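You operate a simulated robot arm through the tools that you are given. There is no shell and no other tool. Be economical: measure what you need, move in short steps, check, and stop when the job is done.

You run a simulated robot arm. Do the job below in one go: nothing can be reset, and whatever is moved stays where it is left.

TASK
Run the red board's zip open, then shut, at the stretch frame.
Fine: push the board up to the frame to unzip; set it there end for end to zip it shut.
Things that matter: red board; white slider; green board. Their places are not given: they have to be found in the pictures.

The check looks at the end state, three seconds after you hand in, the way a careful person would. Anything else that was tipped, shoved, dropped, spilled or broken makes it a failure.

THE ROBOT
A 7-joint arm with a two-finger parallel gripper, fixed in place. Base frame: the origin is at the foot of the arm, x ahead of it, y to its left, z up. Lengths are in mm, angles in rad, forces in N, time in s.
With the tool pointing down near the work surface it reaches from about 240 to 680 mm from the base axis. Its first joint turns from -1.152 to 1.152 rad. Payload 2.4 kg.
The TCP is the grasp point between the finger pads, 30 mm short of the fingertips. In the tool frame z runs along the fingers and y along their closing line. The gripper opens to 94 mm. The fingers are 28 mm wide and 10 mm thick; the gripper's body (50 by 96 mm) begins 55 mm behind the TCP.
Orientation is told as [roll, pitch, yaw] about the base's x, y, z axes, in that order, counted from this pose: with the fingers straight down and closing along the base's y, the tool's x points along the base's -x, its y along +y and its z along -z.

THE INTERFACE
- The arm moves only by the tool play_rows. Its argument "motion" is a list of rows, each an object of numbers (a shift or turn left out is 0, a gripper value left out holds the last): "x", "y", "z": the shift along the tool's x, y, z in mm; "ax", "ay", "az": the turn, a rotation vector about the tool's x, y, z in rad; "fingers": the finger opening in mm, from 0 to 94. In form: [{"x": .., "y": .., "z": .., "ax": .., "ay": .., "az": .., "fingers": ..}, ...]. A call has 1 to 10 rows; each row is the pose to reach, as a shift and turn from the pose commanded when the call began, along the tool's axes at that moment. Rows are played at 5 a second. More than 50 mm and 0.15 rad between two rows, or a gripper value outside its range, and nothing of the call is played. A pose out of reach is approached as far as the arm can. The call stops where the force on the tool passes 40 N (or 10 N more than at its start, if that is more) or the arm is blocked; 0.2 s more then pass. Each finger travels about 153 mm/s and halts on what it meets, pressing with about 40 N; the grip force reading is that of the motor and also rises with nothing between the fingers. The clock runs only during rows and for 0.2 s after the last one: add rows that repeat a pose to give the fingers time. The reply holds the time, the measured pose of the TCP, the force on the tool along the base axes, the opening and the grip force, in the units named above and with some noise.
- Cameras (640 x 400 px; columns grow to the right, rows downward): "scene" is fixed at [22.3, 455.7, 1458.5]; the picture's right is [-0.89, -0.46, 0.00], its down [-0.19, 0.37, -0.91] and it looks along [0.42, -0.81, -0.42] (base axes); focal length 338 px, centre (320, 200). "wrist" rides on the gripper at [-37, 0, -58] in the tool frame; the picture's right is [0.00, -1.00, 0.00], its down [0.97, 0.00, -0.24] and it looks along [0.24, 0.00, 0.97] (tool axes); focal length 218 px, centre (320, 200).
- capture(camera): a new picture of that camera. It takes no simulated time.
- locate(camera, pixels): for up to 12 pixels [column, row] of the newest picture of that camera ("zoom" is the newest enlarged one), the place [x, y, z] in the base frame of the surface seen there, good to about 2 mm. It takes no simulated time.
- enlarge(camera, box): a new picture of the part [left, top, right, bottom] of that camera's present view, enlarged. It takes no simulated time.
- finish_job(): hands the job in; it is judged then, once.

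Go step by step. Measure first, check grasps and placings, and put right what went wrong. The budget is 80 turns and 38 pictures, counting those below and the enlarged ones. Unless the task says otherwise, let go and move clear before handing in, and close with one line.

The tools are called after "Request:" as name(argument=value, ...) on one line, values as JSON. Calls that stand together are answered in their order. play_rows: Moves the arm, as the interface text tells. Its arguments: {"type":"object","properties":{"motion":{"type":"array"}},"required":["motion"]} The other tools are called the same way: capture (camera) takes a picture; locate (camera, pixels) gives the place of the surface under pixels of a picture; enlarge (camera, box) takes an enlarged picture of a part of a camera's view; finish_job () hands the job in.

At the start:

```text
time: 0.0
tool_pos: [226.4, -229.8, 1132.4]
ee_rot: [0.0, 0.001, 0.0]
wrist_force: [0.9, -0.1, 0.7]
finger_gap: 93.9
grasp_force: 0.0
```

scene: 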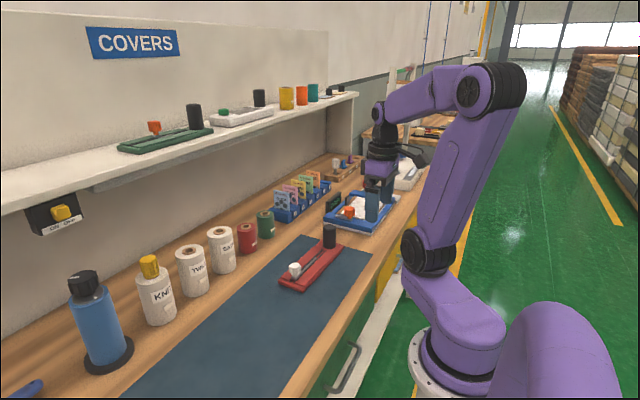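
wrist: 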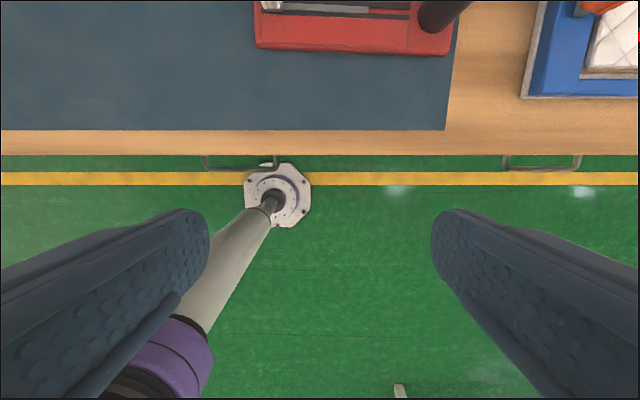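

The scene shows a red board with a white knob near (294,270) and a black post near (329,236), and a blue frame near (360,212). I'll look closer at these.

Request:
enlarge(camera="scene", box=[260, 170, 420, 300])

Request:
enlarge(camera="scene", box=[100, 70, 360, 170])

```text
3.08 times, centred on (340, 235) of scene
```

zoom: 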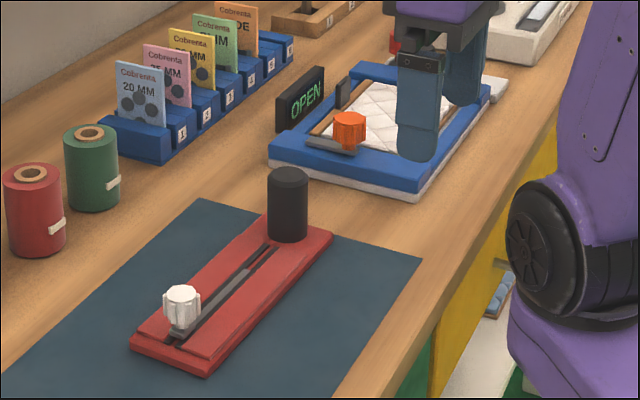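

```text
2.46 times, centred on (230, 120) of scene
```

zoom: 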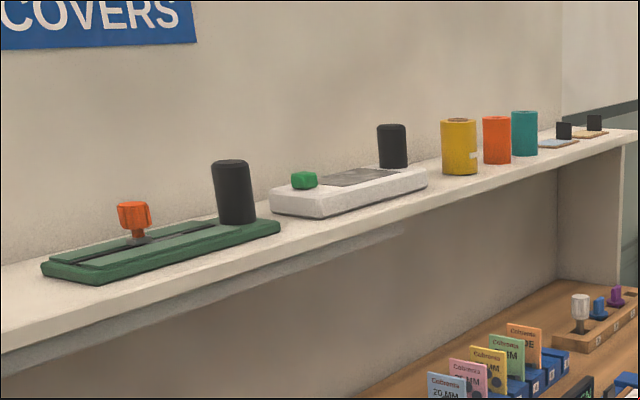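

The board has a black post at one end and a white slider at the other; the frame is blue with an orange knob and an OPEN display. I'll locate key points before moving for an overhead view.

Request:
enlarge(camera="scene", box=[260, 150, 440, 300])

Request:
locate(camera="scene", pixels=[[294, 268], [329, 228], [281, 283], [310, 291], [342, 247], [360, 203], [349, 212], [365, 233], [333, 202], [340, 350], [166, 145], [395, 212]])

```text
2.67 times, centred on (350, 225) of scene
```

zoom: 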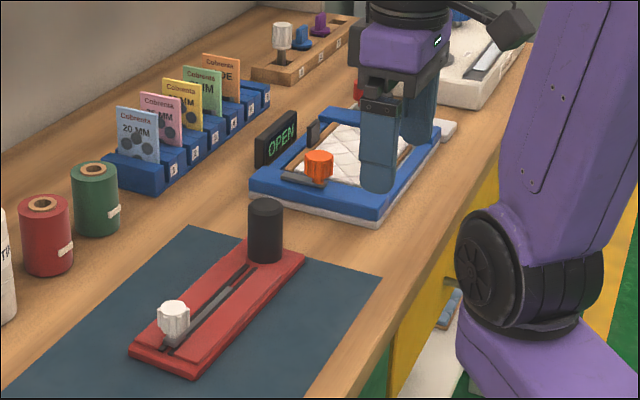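

```text
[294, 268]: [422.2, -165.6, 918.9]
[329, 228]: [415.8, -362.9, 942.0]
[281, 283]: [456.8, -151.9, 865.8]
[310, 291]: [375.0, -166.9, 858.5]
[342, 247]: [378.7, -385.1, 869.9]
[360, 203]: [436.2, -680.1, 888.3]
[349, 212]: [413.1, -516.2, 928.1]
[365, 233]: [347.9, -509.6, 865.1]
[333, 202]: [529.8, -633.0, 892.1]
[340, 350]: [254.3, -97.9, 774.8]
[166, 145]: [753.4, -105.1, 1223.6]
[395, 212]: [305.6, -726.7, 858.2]
```

I'll move up and toward the frame for an overhead look.

Request:
play_rows(motion=[{"x": -30, "y": -35}, {"x": -60, "y": -70}, {"x": -90, "y": -105}, {"x": -120, "y": -140}, {"x": -150, "y": -175}, {"x": -170, "y": -200}, {"x": -170, "y": -200}])

Request:
capture(camera="wrist")

Request:
capture(camera="scene")

```text
time: 1.6
tool_pos: [397.5, -430.7, 1132.0]
ee_rot: [-0.001, 0.0, 0.0]
wrist_force: [-0.4, -0.4, 0.6]
finger_gap: 94.2
grasp_force: 0.0
```

```text
32 pictures are left
```

wrist: 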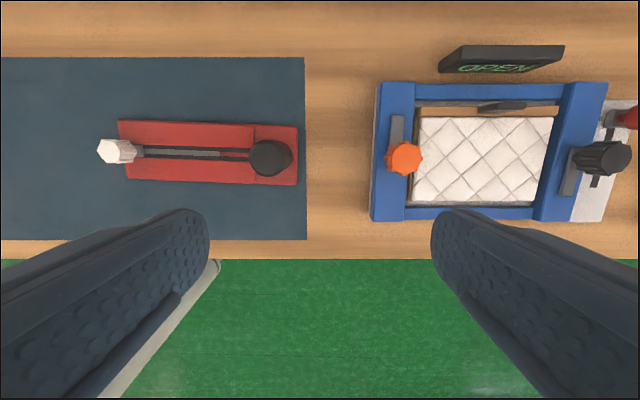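

```text
31 pictures are left
```

scene: 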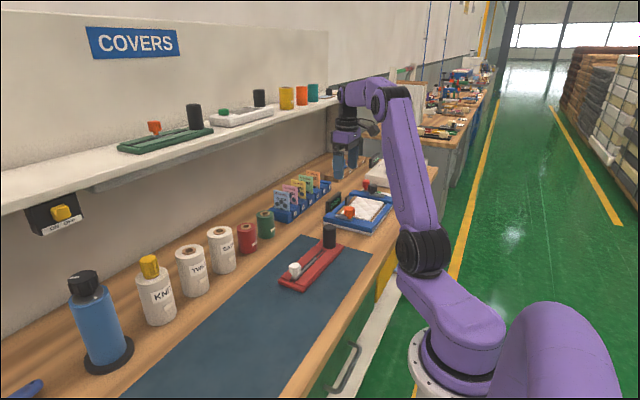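

Request:
enlarge(camera="wrist", box=[360, 40, 640, 230])

Request:
enlarge(camera="wrist", box=[90, 100, 310, 200])

Request:
enlarge(camera="scene", box=[310, 150, 420, 240])

```text
2.11 times, centred on (500, 135) of wrist
```

zoom: 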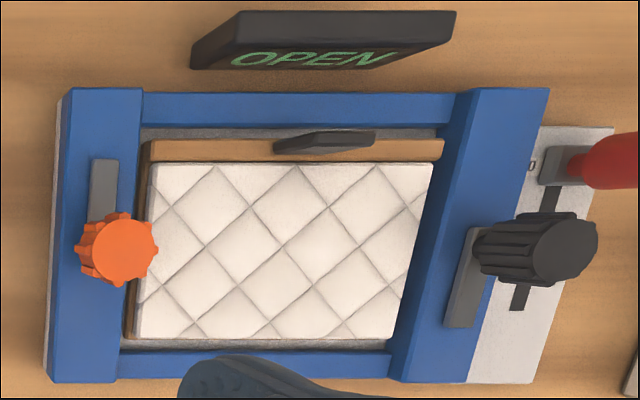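

```text
2.91 times, centred on (200, 150) of wrist
```

zoom: 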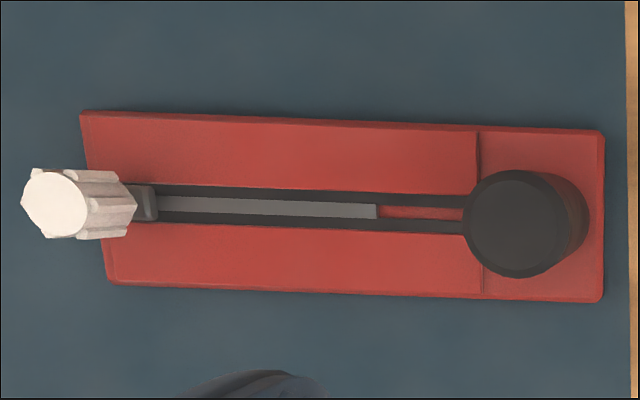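

```text
4.44 times, centred on (365, 195) of scene
```

zoom: 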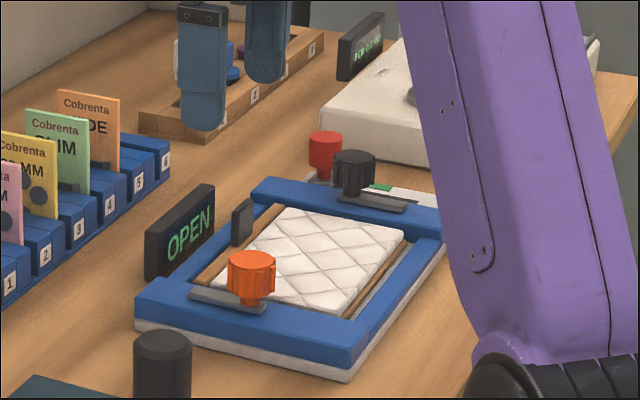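

Reading: the board's post end faces the frame; the white slider is at the far end, so pushing toward the frame uses it as a backstop, both ways round. I'll measure exact corners.

Request:
locate(camera="wrist", pixels=[[119, 121], [128, 177], [297, 127], [296, 184], [270, 157], [115, 152], [379, 90], [372, 215], [404, 158], [250, 125], [140, 154], [344, 150]])

Request:
enlarge(camera="scene", box=[270, 215, 350, 300])

```text
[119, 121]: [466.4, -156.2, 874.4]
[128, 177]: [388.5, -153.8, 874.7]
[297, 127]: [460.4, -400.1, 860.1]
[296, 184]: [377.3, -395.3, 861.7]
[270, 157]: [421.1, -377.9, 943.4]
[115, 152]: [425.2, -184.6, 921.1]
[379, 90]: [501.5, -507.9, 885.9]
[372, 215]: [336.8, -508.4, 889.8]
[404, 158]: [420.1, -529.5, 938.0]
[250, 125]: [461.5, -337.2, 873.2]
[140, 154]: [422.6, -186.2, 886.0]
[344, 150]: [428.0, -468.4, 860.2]
```

```text
4.71 times, centred on (310, 258) of scene
```

zoom: 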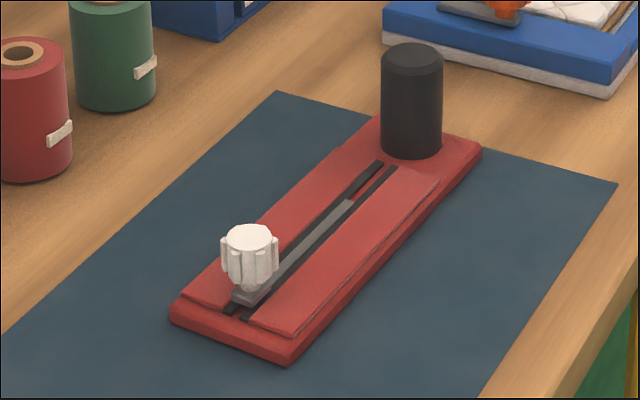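

Board end near y=-398, tilt about 0.03 rad, post centre about (420,-373), frame edge y≈-507 and frame centre x≈419. I'll turn the tool so its fingers close along x and stand above the post.

Request:
play_rows(motion=[{"x": -5, "y": 12, "az": 0.15}, {"x": -10, "y": 24, "az": 0.3}, {"x": -15, "y": 36, "az": 0.45}, {"x": -20, "y": 48, "az": 0.6}, {"x": -22.5, "y": 57.7, "az": 0.75}, {"x": -22.5, "y": 57.7, "az": 0.9}, {"x": -22.5, "y": 57.7, "az": 1.05}, {"x": -22.5, "y": 57.7, "az": 1.2}, {"x": -22.5, "y": 57.7, "az": 1.35}, {"x": -22.5, "y": 57.7, "az": 1.5}])

Request:
play_rows(motion=[{"az": 0.106, "fingers": 70}, {"az": 0.106, "z": 40}, {"az": 0.106, "z": 80}, {"az": 0.106, "z": 120}, {"az": 0.106, "z": 140}, {"az": 0.106, "z": 140}])

Request:
capture(camera="wrist")

```text
time: 3.8
tool_pos: [418.2, -373.2, 1132.3]
ee_rot: [-0.002, 0.002, -1.502]
wrist_force: [0.0, 0.2, -0.7]
finger_gap: 93.9
grasp_force: 0.0
```

```text
time: 5.2
tool_pos: [416.9, -371.5, 990.5]
ee_rot: [0.001, 0.001, -1.605]
wrist_force: [-0.8, 0.3, -0.1]
finger_gap: 69.9
grasp_force: 0.0
```

```text
26 pictures are left
```

wrist: 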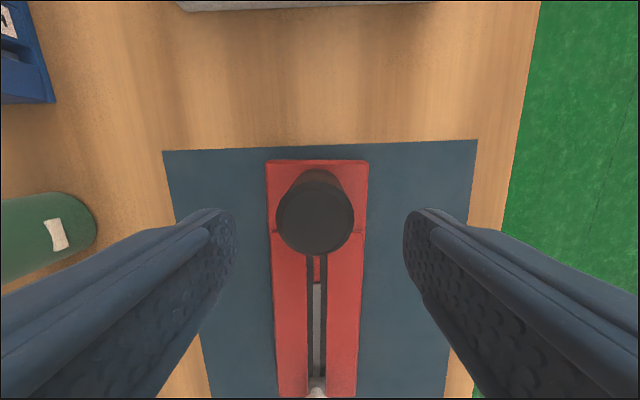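

The post sits at (315,218), about 2 mm off the tool axis. I'll correct, descend and close on it.

Request:
play_rows(motion=[{"x": -2, "y": 2.4, "z": 25}, {"x": -2, "y": 2.4, "z": 50}, {"x": -2, "y": 2.4, "z": 77}, {"x": -2, "y": 2.4, "z": 77, "fingers": 30}, {"x": -2, "y": 2.4, "z": 77, "fingers": 30}, {"x": -2, "y": 2.4, "z": 77, "fingers": 25}, {"x": -2, "y": 2.4, "z": 77, "fingers": 25}])

```text
time: 6.8
tool_pos: [420.9, -373.1, 914.1]
ee_rot: [-0.001, 0.0, -1.606]
wrist_force: [-0.9, -0.1, 0.7]
finger_gap: 42.5
grasp_force: 40.5
```

Gripped at 42.5 mm with 40 N. I'll straighten the board and slide it about 90 mm toward the frame.

Request:
play_rows(motion=[{"az": -0.035}, {"x": -15, "y": 0.5, "az": -0.035}, {"x": -30, "y": 1, "az": -0.035}, {"x": -45, "y": 1.5, "az": -0.035}, {"x": -60, "y": 2, "az": -0.035}, {"x": -75, "y": 2.6, "az": -0.035}, {"x": -90, "y": 3.1, "az": -0.035}, {"x": -90, "y": 3.1, "az": -0.035}])

Request:
capture(camera="wrist")

Request:
enlarge(camera="scene", box=[270, 170, 430, 300])

```text
time: 8.6
tool_pos: [421.3, -465.5, 915.0]
ee_rot: [0.0, -0.001, -1.571]
wrist_force: [0.5, 0.5, -0.6]
finger_gap: 42.7
grasp_force: 40.2
```

```text
25 pictures are left
```

wrist: 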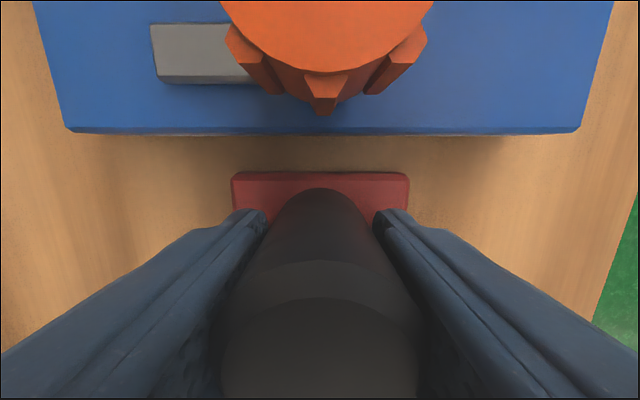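

```text
3.08 times, centred on (350, 235) of scene
```

zoom: 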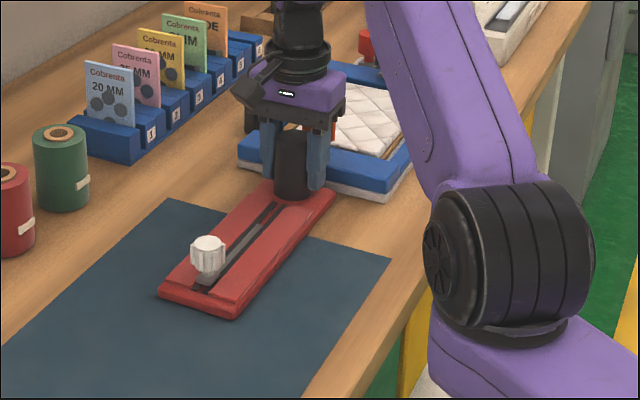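

Aligned with the frame (board cols 232–409, frame 65–580). Measuring the remaining gap.

Request:
locate(camera="wrist", pixels=[[250, 174], [390, 174], [250, 180], [150, 130], [320, 131], [480, 130], [250, 134], [420, 135]])

```text
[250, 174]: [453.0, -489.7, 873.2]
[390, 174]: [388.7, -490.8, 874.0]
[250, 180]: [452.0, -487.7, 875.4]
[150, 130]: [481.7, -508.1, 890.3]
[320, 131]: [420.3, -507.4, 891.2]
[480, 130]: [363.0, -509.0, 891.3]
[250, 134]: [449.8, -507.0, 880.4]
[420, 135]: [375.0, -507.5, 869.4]
```

Gap is about 17 mm; I'll close 15 mm gently.

Request:
play_rows(motion=[{"x": -4}, {"x": -8}, {"x": -11}, {"x": -13}, {"x": -14}, {"x": -15}, {"x": -15}])

Request:
capture(camera="wrist")

```text
time: 10.2
tool_pos: [420.8, -478.5, 914.7]
ee_rot: [0.0, 0.0, -1.57]
wrist_force: [-0.8, -0.2, -0.8]
finger_gap: 42.7
grasp_force: 40.2
```

```text
23 pictures are left
```

wrist: 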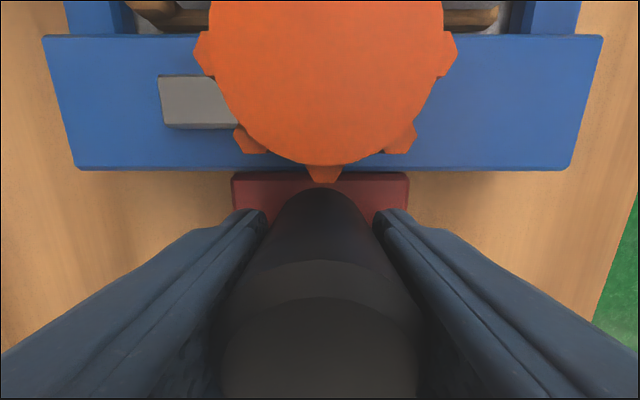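

Still a couple of mm short, no contact force. Two more mm, slowly.

Request:
play_rows(motion=[{"x": -0.7}, {"x": -1.4}, {"x": -2}, {"x": -2}])

Request:
locate(camera="wrist", pixels=[[245, 175], [395, 175], [150, 165], [480, 165], [200, 169]])

```text
time: 11.2
tool_pos: [421.1, -481.3, 915.1]
ee_rot: [0.0, 0.0, -1.571]
wrist_force: [-0.3, 0.3, -1.0]
finger_gap: 42.3
grasp_force: 40.2
```

```text
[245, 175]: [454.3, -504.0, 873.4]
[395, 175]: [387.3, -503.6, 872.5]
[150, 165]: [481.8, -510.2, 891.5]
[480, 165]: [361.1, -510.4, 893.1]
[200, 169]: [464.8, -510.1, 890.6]
```

No contact yet; advance in half-millimetre rows.

Request:
play_rows(motion=[{"x": -0.5}, {"x": -1}, {"x": -1}])

```text
time: 12.0
tool_pos: [420.8, -481.6, 915.0]
ee_rot: [0.0, 0.0, -1.57]
wrist_force: [-1.0, 2.2, -0.5]
finger_gap: 42.4
grasp_force: 40.4
```

A 2 N contact: the board is touching the frame. I'll release, rise, and move over the slider.

Request:
play_rows(motion=[{"fingers": 75}, {"fingers": 75}, {"z": -40}, {"z": -80}, {"x": 45, "z": -80}, {"x": 90, "z": -80}, {"x": 135, "z": -80}, {"x": 180, "z": -80}, {"x": 194, "z": -80}, {"x": 194, "z": -80}])

Request:
capture(camera="wrist")

Request:
enlarge(camera="scene", box=[270, 170, 430, 300])

```text
time: 14.2
tool_pos: [418.1, -288.8, 997.1]
ee_rot: [0.0, 0.0, -1.57]
wrist_force: [0.7, -0.1, 0.3]
finger_gap: 75.0
grasp_force: 0.0
```

```text
22 pictures are left
```

wrist: 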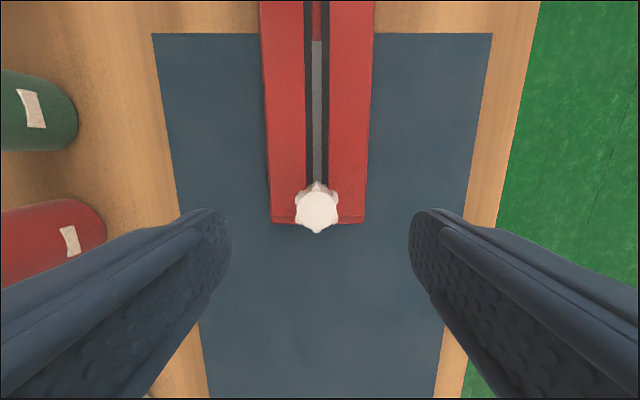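

```text
3.08 times, centred on (350, 235) of scene
```

zoom: 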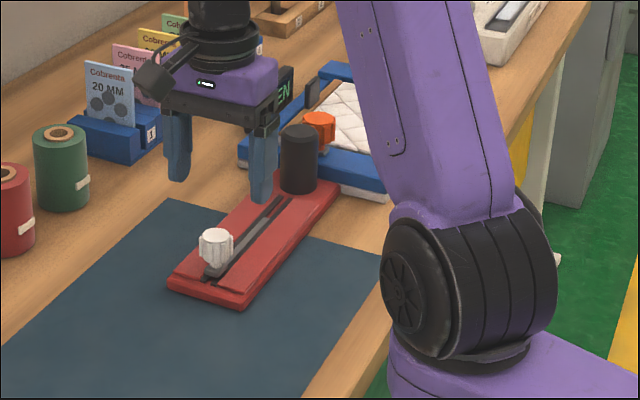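

Slider at (316,210), centre about (420.6,-286). Descend and grip it.

Request:
play_rows(motion=[{"x": 2.8, "y": 2.5, "z": 30, "fingers": 60}, {"x": 2.8, "y": 2.5, "z": 60}, {"x": 2.8, "y": 2.5, "z": 84}, {"x": 2.8, "y": 2.5, "z": 84, "fingers": 15}, {"x": 2.8, "y": 2.5, "z": 84, "fingers": 15}, {"x": 2.8, "y": 2.5, "z": 84, "fingers": 15}])

Request:
enlarge(camera="scene", box=[270, 170, 430, 300])

```text
time: 15.6
tool_pos: [425.2, -284.9, 911.1]
ee_rot: [0.0, -0.001, -1.571]
wrist_force: [0.0, 0.0, 0.0]
finger_gap: 24.8
grasp_force: 40.1
```

```text
3.08 times, centred on (350, 235) of scene
```

zoom: 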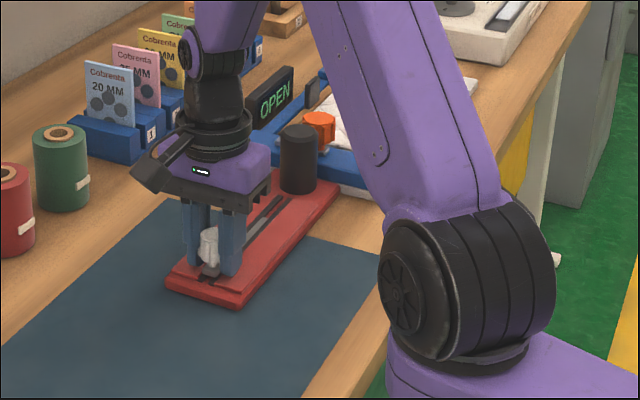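

Gripped at 24.8 mm. Run the slider toward the frame, first 60 mm.

Request:
play_rows(motion=[{"x": -8}, {"x": -16}, {"x": -24}, {"x": -32}, {"x": -40}, {"x": -48}, {"x": -56}, {"x": -60}, {"x": -60}])

Request:
enlarge(camera="scene", box=[270, 170, 430, 300])

```text
time: 17.6
tool_pos: [422.3, -348.0, 912.7]
ee_rot: [0.001, -0.001, -1.572]
wrist_force: [-6.8, -0.5, 18.6]
finger_gap: 24.8
grasp_force: 40.4
```

```text
3.08 times, centred on (350, 235) of scene
```

zoom: 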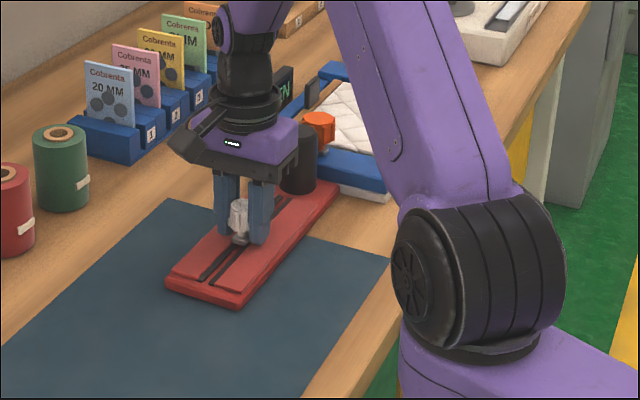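

The slider runs along while the board stays put. There's some side/vertical load, so I'll ease it and continue.

Request:
play_rows(motion=[{"x": -2, "y": -1, "z": -1}, {"x": -10, "y": -1, "z": -1}, {"x": -18, "y": -1, "z": -1}, {"x": -26, "y": -1, "z": -1}, {"x": -34, "y": -1, "z": -1}, {"x": -42, "y": -1, "z": -1}, {"x": -50, "y": -1, "z": -1}, {"x": -58, "y": -1, "z": -1}, {"x": -66, "y": -1, "z": -1}, {"x": -66, "y": -1, "z": -1}])

Request:
enlarge(camera="scene", box=[270, 170, 430, 300])

Request:
capture(camera="wrist")

```text
time: 19.5
tool_pos: [422.7, -398.4, 910.8]
ee_rot: [-0.015, 0.023, -1.561]
wrist_force: [-5.2, 13.0, 9.8]
finger_gap: 24.9
grasp_force: 40.1
stopped in row 9: the force on the tool passed its limit (the readings are from after the stop); the commanded pose is now the measured one
```

```text
3.08 times, centred on (350, 235) of scene
```

zoom: 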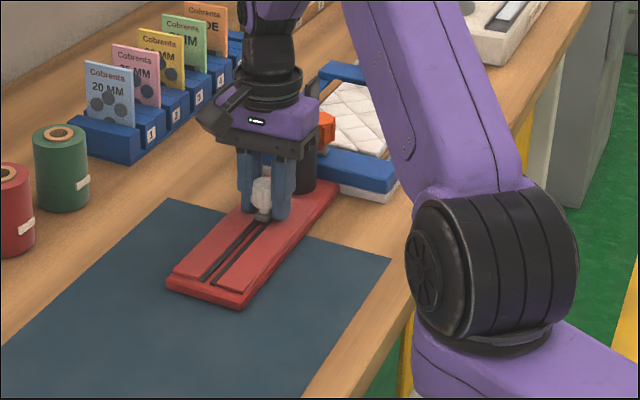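

```text
17 pictures are left
```

wrist: 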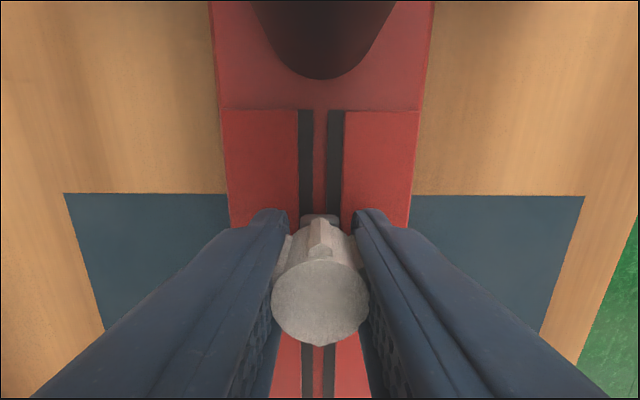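

The slider hit its end stop at y≈-398, matching the grey strip's length, so the zip is open; the board corners (165,284),(240,305) didn't move. I'll release, rise and check the board and frame.

Request:
play_rows(motion=[{"fingers": 50}, {"fingers": 60}, {"fingers": 60, "z": -40}, {"z": -80}, {"z": -120, "x": 20}, {"z": -160, "x": 60}, {"z": -160, "x": 60}])

Request:
capture(camera="scene")

Request:
capture(camera="wrist")

```text
refused: row 6 steps farther than a row can; nothing moved
```

```text
16 pictures are left
```

scene: 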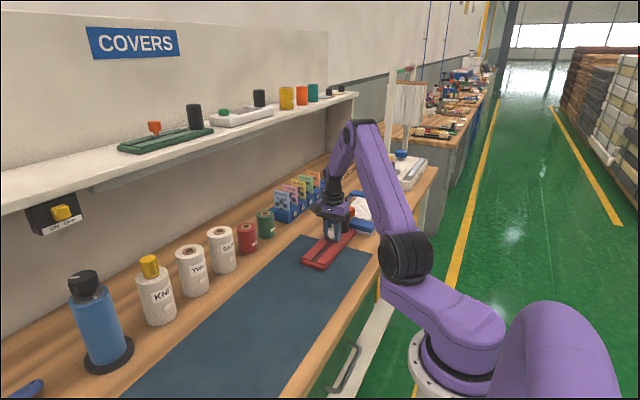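

```text
15 pictures are left
```

wrist: 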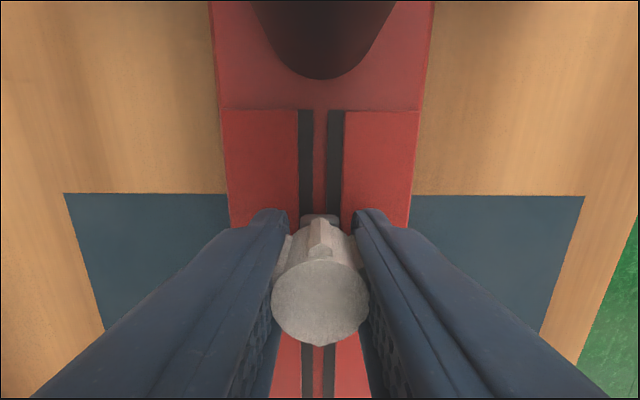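

The call was refused for step size; I'll redo it with smaller steps.

Request:
play_rows(motion=[{"fingers": 50}, {"fingers": 60}, {"z": -40}, {"z": -80}, {"z": -110, "x": 25}, {"z": -140, "x": 50}, {"z": -140, "x": 50}])

```text
time: 21.1
tool_pos: [421.9, -350.7, 1051.2]
ee_rot: [-0.01, 0.018, -1.564]
wrist_force: [1.0, 0.4, -0.3]
finger_gap: 59.9
grasp_force: 0.1
```

Request:
capture(camera="wrist")

Request:
enlarge(camera="scene", box=[270, 170, 430, 300])

```text
14 pictures are left
```

wrist: 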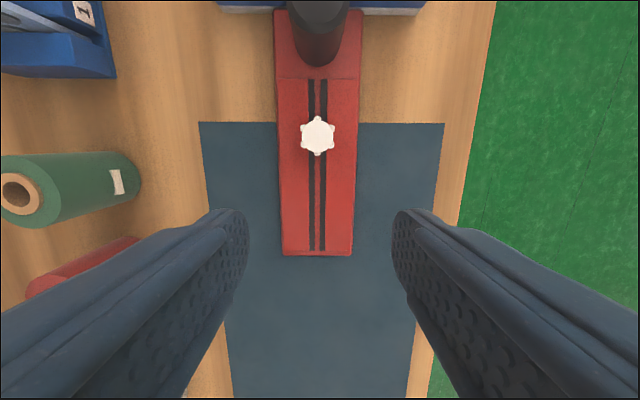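

```text
3.08 times, centred on (350, 235) of scene
```

zoom: 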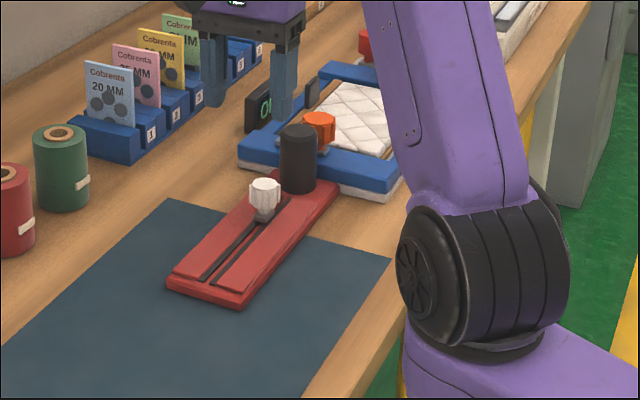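

Zip is fully open (grey strip gone) and the frame hasn't moved. Before turning the board I'll check the free room around the mat and the arm's elbow.

Request:
locate(camera="scene", pixels=[[247, 240], [265, 225], [223, 252], [192, 272], [158, 295], [404, 262], [398, 285], [325, 335], [355, 290], [440, 300], [285, 215], [100, 330]])

Request:
locate(camera="wrist", pixels=[[284, 254], [351, 255], [317, 135], [140, 180], [138, 240], [440, 300], [460, 200], [114, 70], [340, 40], [278, 30], [361, 30]])

```text
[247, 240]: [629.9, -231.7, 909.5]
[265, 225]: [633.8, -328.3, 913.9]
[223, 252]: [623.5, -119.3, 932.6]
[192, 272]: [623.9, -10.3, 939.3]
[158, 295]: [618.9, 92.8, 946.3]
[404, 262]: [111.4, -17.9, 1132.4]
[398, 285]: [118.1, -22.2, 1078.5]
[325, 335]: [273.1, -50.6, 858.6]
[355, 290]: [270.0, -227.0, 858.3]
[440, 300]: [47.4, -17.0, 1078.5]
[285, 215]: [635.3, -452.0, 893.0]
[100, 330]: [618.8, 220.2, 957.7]
```

```text
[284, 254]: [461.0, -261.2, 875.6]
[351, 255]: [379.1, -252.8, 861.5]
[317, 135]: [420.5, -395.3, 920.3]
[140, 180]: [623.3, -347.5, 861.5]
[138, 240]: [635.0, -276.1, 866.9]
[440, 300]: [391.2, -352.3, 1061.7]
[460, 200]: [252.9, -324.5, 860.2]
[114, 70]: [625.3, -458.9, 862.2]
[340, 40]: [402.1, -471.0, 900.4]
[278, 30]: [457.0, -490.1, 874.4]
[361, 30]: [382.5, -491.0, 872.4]
```

Plenty of room: table runs x≈265–600 free. I'll straighten the tool and go above the post.

Request:
play_rows(motion=[{"ay": 0.01, "ax": -0.018, "az": 0.007, "fingers": 80}, {"x": -45, "ay": 0.01, "ax": -0.018, "az": 0.007}, {"x": -90, "ay": 0.01, "ax": -0.018, "az": 0.007}, {"x": -131, "ay": 0.01, "ax": -0.018, "az": 0.007}, {"x": -131, "ay": 0.01, "ax": -0.018, "az": 0.007}])

```text
time: 22.3
tool_pos: [423.1, -483.8, 1050.5]
ee_rot: [0.006, 0.025, -1.571]
wrist_force: [0.4, -0.9, 0.5]
finger_gap: 79.9
grasp_force: 0.2
```

The tilt correction went the wrong way (angle convention), so I'll fix it now and check.

Request:
play_rows(motion=[{"ax": 0.006, "ay": -0.025}, {"ax": 0.006, "ay": -0.025}])

```text
time: 22.9
tool_pos: [425.3, -483.3, 1048.5]
ee_rot: [0.001, 0.0, -1.573]
wrist_force: [-0.5, -0.6, -0.5]
finger_gap: 80.0
grasp_force: 0.0
```

Upright now. Descend with a small x correction and grip the post.

Request:
play_rows(motion=[{"x": 1, "y": -3, "z": 40}, {"x": 1, "y": -3, "z": 80}, {"x": 1, "y": -3, "z": 115}, {"x": 1, "y": -3, "z": 134}, {"x": 1, "y": -3, "z": 134, "fingers": 25}, {"x": 1, "y": -3, "z": 134, "fingers": 25}, {"x": 1, "y": -3, "z": 134, "fingers": 25}, {"x": 1, "y": -3, "z": 134, "fingers": 25}])

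```text
time: 24.7
tool_pos: [422.6, -482.1, 914.2]
ee_rot: [0.0, 0.002, -1.573]
wrist_force: [1.0, 1.3, -0.1]
finger_gap: 41.8
grasp_force: 40.4
```

Gripped. Slide the board back from the frame with clearance on the table for turning.

Request:
play_rows(motion=[{"x": 15}, {"x": 32, "y": 8}, {"x": 50, "y": 16}, {"x": 68, "y": 24}, {"x": 86, "y": 32}, {"x": 104, "y": 40}, {"x": 122, "y": 48}, {"x": 140, "y": 56}, {"x": 160, "y": 64}, {"x": 160, "y": 64}])

Request:
play_rows(motion=[{"az": -0.14}, {"az": -0.28}, {"az": -0.42}, {"az": -0.56}, {"az": -0.7}, {"az": -0.84}, {"az": -0.98}, {"az": -1.12}, {"az": -1.26}, {"az": -1.4}])

Request:
enlarge(camera="scene", box=[230, 150, 430, 310])

```text
time: 26.9
tool_pos: [484.9, -323.6, 914.6]
ee_rot: [0.003, 0.003, -1.575]
wrist_force: [-0.6, 0.0, -0.6]
finger_gap: 42.0
grasp_force: 39.9
```

```text
time: 29.1
tool_pos: [486.0, -323.2, 915.5]
ee_rot: [0.001, -0.002, -0.17]
wrist_force: [0.3, 0.4, -0.3]
finger_gap: 41.5
grasp_force: 40.0
```

```text
2.50 times, centred on (330, 230) of scene
```

zoom: 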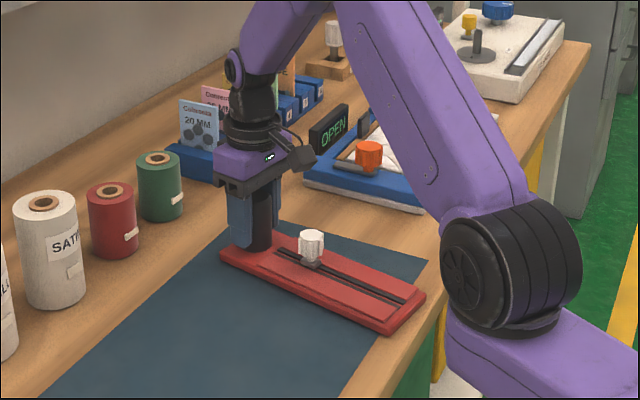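

The board turned with the grip as intended. Continue the turn while shifting the post to about (420,-240).

Request:
play_rows(motion=[{"x": 5, "y": 7, "az": -0.14}, {"x": 10, "y": 14, "az": -0.28}, {"x": 17, "y": 22, "az": -0.42}, {"x": 25, "y": 30, "az": -0.56}, {"x": 34, "y": 38, "az": -0.7}, {"x": 43, "y": 46, "az": -0.84}, {"x": 52, "y": 54, "az": -0.98}, {"x": 61, "y": 61, "az": -1.12}, {"x": 70, "y": 67, "az": -1.26}, {"x": 78.1, "y": 70.8, "az": -1.4}])

Request:
play_rows(motion=[{"az": -0.12}, {"az": -0.24}, {"az": -0.341}, {"az": -0.341}])

Request:
capture(camera="scene")

```text
time: 31.3
tool_pos: [420.4, -239.7, 914.2]
ee_rot: [-0.001, -0.002, 1.23]
wrist_force: [-0.6, -0.6, -0.4]
finger_gap: 41.8
grasp_force: 40.1
```

```text
time: 32.3
tool_pos: [420.5, -240.0, 914.8]
ee_rot: [-0.001, -0.001, 1.572]
wrist_force: [0.9, 0.1, 0.3]
finger_gap: 41.2
grasp_force: 39.7
```

```text
11 pictures are left
```

scene: 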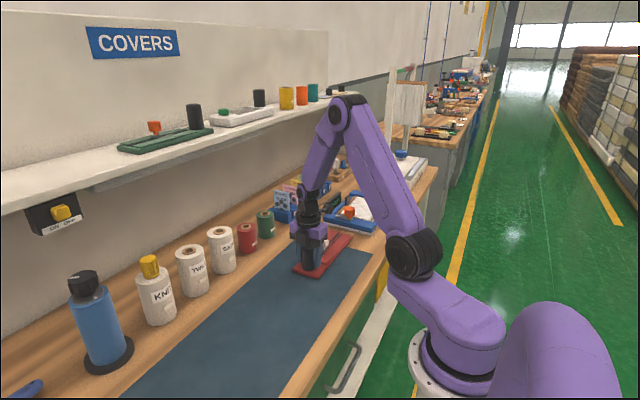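

Turned fully (yaw 1.572). Now slide toward the frame, 40 mm first.

Request:
play_rows(motion=[{"x": 8}, {"x": 16}, {"x": 24}, {"x": 32}, {"x": 38}, {"x": 40}, {"x": 40}])

Request:
enlarge(camera="scene", box=[290, 190, 390, 280])

Request:
locate(camera="zoom", pixels=[[400, 230], [430, 250], [450, 260], [410, 205], [380, 180]])

```text
time: 33.9
tool_pos: [421.4, -280.9, 915.1]
ee_rot: [0.0, -0.002, 1.569]
wrist_force: [0.6, 0.0, -0.1]
finger_gap: 41.5
grasp_force: 39.7
```

```text
4.44 times, centred on (340, 235) of scene
```

zoom: 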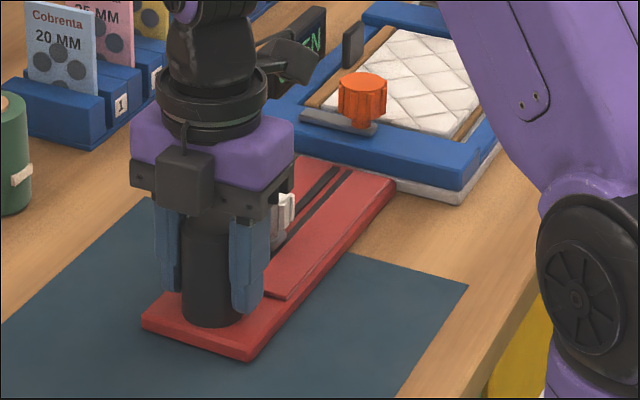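

```text
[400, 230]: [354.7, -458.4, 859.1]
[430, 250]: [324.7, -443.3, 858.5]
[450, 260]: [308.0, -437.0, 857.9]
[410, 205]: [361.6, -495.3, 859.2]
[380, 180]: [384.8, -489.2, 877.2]
```

Nearly touching (board corner at zoom (393,183)). Advance in small steps.

Request:
play_rows(motion=[{"x": 1}, {"x": 2}, {"x": 3}, {"x": 3}])

Request:
locate(camera="zoom", pixels=[[387, 176], [391, 182], [330, 160], [394, 171], [350, 165], [440, 185], [420, 190]])

```text
time: 34.9
tool_pos: [420.6, -282.4, 914.6]
ee_rot: [0.0, -0.004, 1.569]
wrist_force: [0.1, 2.6, 0.5]
finger_gap: 41.7
grasp_force: 40.4
```

```text
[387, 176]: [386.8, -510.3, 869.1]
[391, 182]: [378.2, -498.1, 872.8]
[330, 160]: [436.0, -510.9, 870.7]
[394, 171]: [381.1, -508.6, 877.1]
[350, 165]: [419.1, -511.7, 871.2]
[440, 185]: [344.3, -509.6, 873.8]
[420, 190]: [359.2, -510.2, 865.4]
```

A 2.6 N reading hints at contact; one more half-millimetre to confirm.

Request:
play_rows(motion=[{"x": 0.5}, {"x": 1}, {"x": 1}])

```text
time: 35.7
tool_pos: [421.0, -283.8, 915.1]
ee_rot: [0.001, -0.002, 1.569]
wrist_force: [-1.2, 10.4, 0.2]
finger_gap: 41.6
grasp_force: 40.3
```

Firm contact (10 N). Release, rise and move over the slider near y≈-368.

Request:
play_rows(motion=[{"fingers": 75}, {"fingers": 75}, {"z": -40}, {"z": -80}, {"x": 40, "z": -80}, {"x": 84, "z": -80}, {"x": 84, "z": -80}, {"x": 84, "z": -80}])

Request:
capture(camera="wrist")

```text
time: 37.5
tool_pos: [419.0, -368.9, 995.4]
ee_rot: [-0.003, -0.002, 1.569]
wrist_force: [0.7, -0.6, -0.5]
finger_gap: 75.1
grasp_force: 0.0
```

```text
9 pictures are left
```

wrist: 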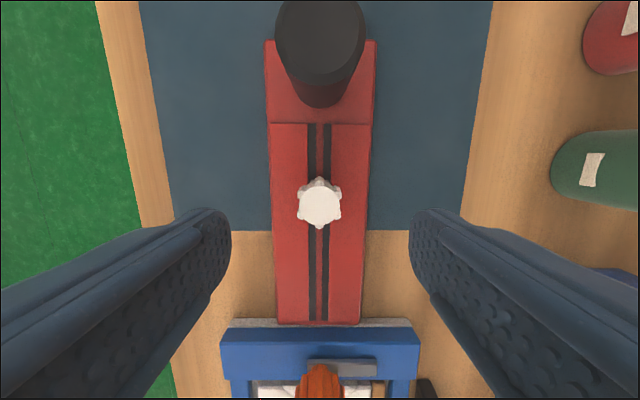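

Board squarely at the frame, slider at (320,204). Descend and grip it.

Request:
play_rows(motion=[{"x": -1.5, "z": 30, "fingers": 60}, {"x": -1.5, "z": 60}, {"x": -1.5, "z": 83}, {"x": -1.5, "z": 83, "fingers": 15}, {"x": -1.5, "z": 83, "fingers": 15}, {"x": -1.5, "z": 83, "fingers": 15}])

```text
time: 38.9
tool_pos: [417.4, -367.0, 915.0]
ee_rot: [-0.003, -0.002, 1.57]
wrist_force: [0.5, 0.8, -1.9]
finger_gap: 24.6
grasp_force: 39.3
```

Gripped (24.6 mm). Run it toward the frame 64 mm.

Request:
play_rows(motion=[{"x": 8}, {"x": 16}, {"x": 24}, {"x": 32}, {"x": 40}, {"x": 48}, {"x": 56}, {"x": 64}, {"x": 64}])

```text
time: 40.9
tool_pos: [420.2, -430.7, 912.7]
ee_rot: [-0.003, 0.0, 1.569]
wrist_force: [-6.2, 0.0, 24.0]
finger_gap: 24.9
grasp_force: 39.3
```

Vertical load 24 N; ease it by 1.5 mm and run on.

Request:
play_rows(motion=[{"z": -1.5, "y": 1}, {"x": 7, "z": -1.5, "y": 1}, {"x": 14, "z": -1.5, "y": 1}, {"x": 21, "z": -1.5, "y": 1}, {"x": 28, "z": -1.5, "y": 1}, {"x": 35, "z": -1.5, "y": 1}, {"x": 40, "z": -1.5, "y": 1}, {"x": 43, "z": -1.5, "y": 1}, {"x": 43, "z": -1.5, "y": 1}])

Request:
enlarge(camera="scene", box=[290, 180, 410, 280])

```text
time: 42.9
tool_pos: [418.4, -473.7, 914.2]
ee_rot: [-0.002, 0.0, 1.567]
wrist_force: [0.2, 0.2, 1.0]
finger_gap: 24.9
grasp_force: 40.3
```

```text
4.00 times, centred on (350, 230) of scene
```

zoom: 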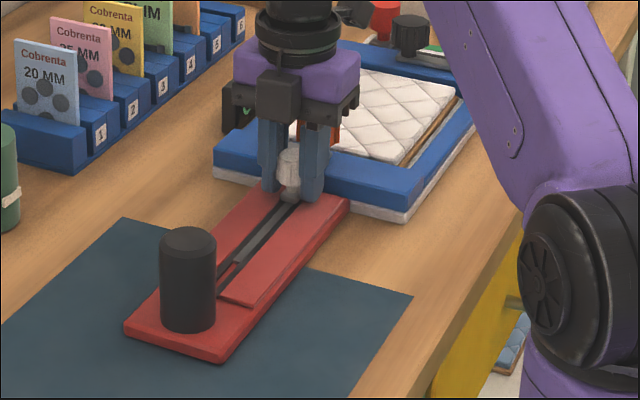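

The grey strip is forming behind the slider. Go the last few mm slowly to its stop.

Request:
play_rows(motion=[{"x": 1.5}, {"x": 3}, {"x": 4.5}, {"x": 6}, {"x": 7}, {"x": 8}, {"x": 8}])

```text
time: 44.5
tool_pos: [420.9, -478.6, 912.6]
ee_rot: [-0.001, -0.004, 1.57]
wrist_force: [-2.1, 16.1, -0.4]
finger_gap: 24.7
grasp_force: 39.8
```

16 N builds up at y≈-479, as at a stop. A touch more to confirm.

Request:
play_rows(motion=[{"x": 0.7}, {"x": 1.4}, {"x": 1.4}])

```text
time: 45.3
tool_pos: [419.0, -480.0, 912.9]
ee_rot: [0.003, -0.006, 1.572]
wrist_force: [0.7, 23.5, 0.2]
finger_gap: 24.8
grasp_force: 40.6
```

Hard stop reached. Release, rise and move clear.

Request:
play_rows(motion=[{"fingers": 45}, {"fingers": 60}, {"z": -35}, {"z": -75}, {"z": -110, "x": -20}, {"z": -130, "x": -60}, {"z": -130, "x": -100}, {"z": -130, "x": -130}, {"z": -130, "x": -130}])

Request:
capture(camera="wrist")

Request:
enlarge(camera="scene", box=[290, 170, 410, 280])

```text
time: 47.3
tool_pos: [420.8, -352.5, 1042.7]
ee_rot: [-0.002, -0.001, 1.569]
wrist_force: [0.6, 0.8, 0.3]
finger_gap: 60.0
grasp_force: 0.0
```

```text
7 pictures are left
```

wrist: 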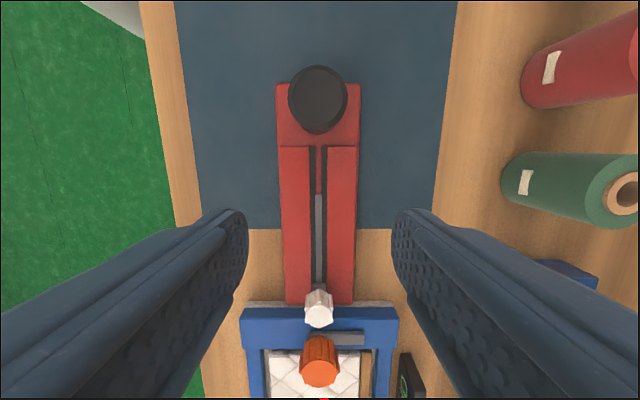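

```text
3.64 times, centred on (350, 225) of scene
```

zoom: 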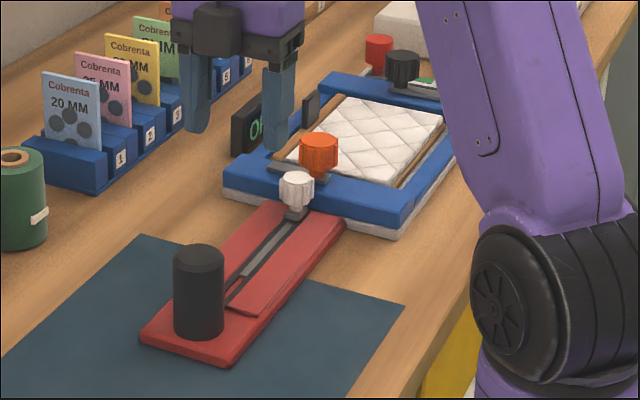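

The strip is back along the slot and the slider sits at the frame end. Verify positions.

Request:
locate(camera="wrist", pixels=[[319, 316], [317, 98], [318, 196], [318, 283], [260, 310], [380, 310], [320, 372], [318, 300]])

Request:
enlarge(camera="wrist", box=[230, 60, 410, 390])

```text
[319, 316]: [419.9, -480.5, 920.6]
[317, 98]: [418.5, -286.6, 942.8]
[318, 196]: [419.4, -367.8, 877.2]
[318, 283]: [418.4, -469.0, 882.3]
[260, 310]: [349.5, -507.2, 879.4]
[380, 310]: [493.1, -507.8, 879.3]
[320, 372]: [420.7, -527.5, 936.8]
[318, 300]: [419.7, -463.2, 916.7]
```

```text
1.21 times, centred on (320, 225) of wrist
```

zoom: 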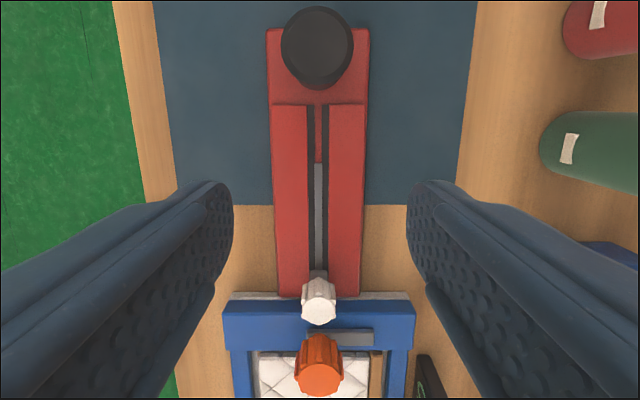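

The slider is at y≈-480, about 195 mm from the post as at the start. The grey strip is complete from y≈-368, the frame edge is still at y≈-507, and the gripper is clear, so I'm handing in.

Request:
finish_job()

```text
The job is handed in.
```

I ran the red board's zip fully open against the stretch frame, turned the board end for end, and ran the zip fully shut there. The board is still against the frame, and the frame stayed where it was.
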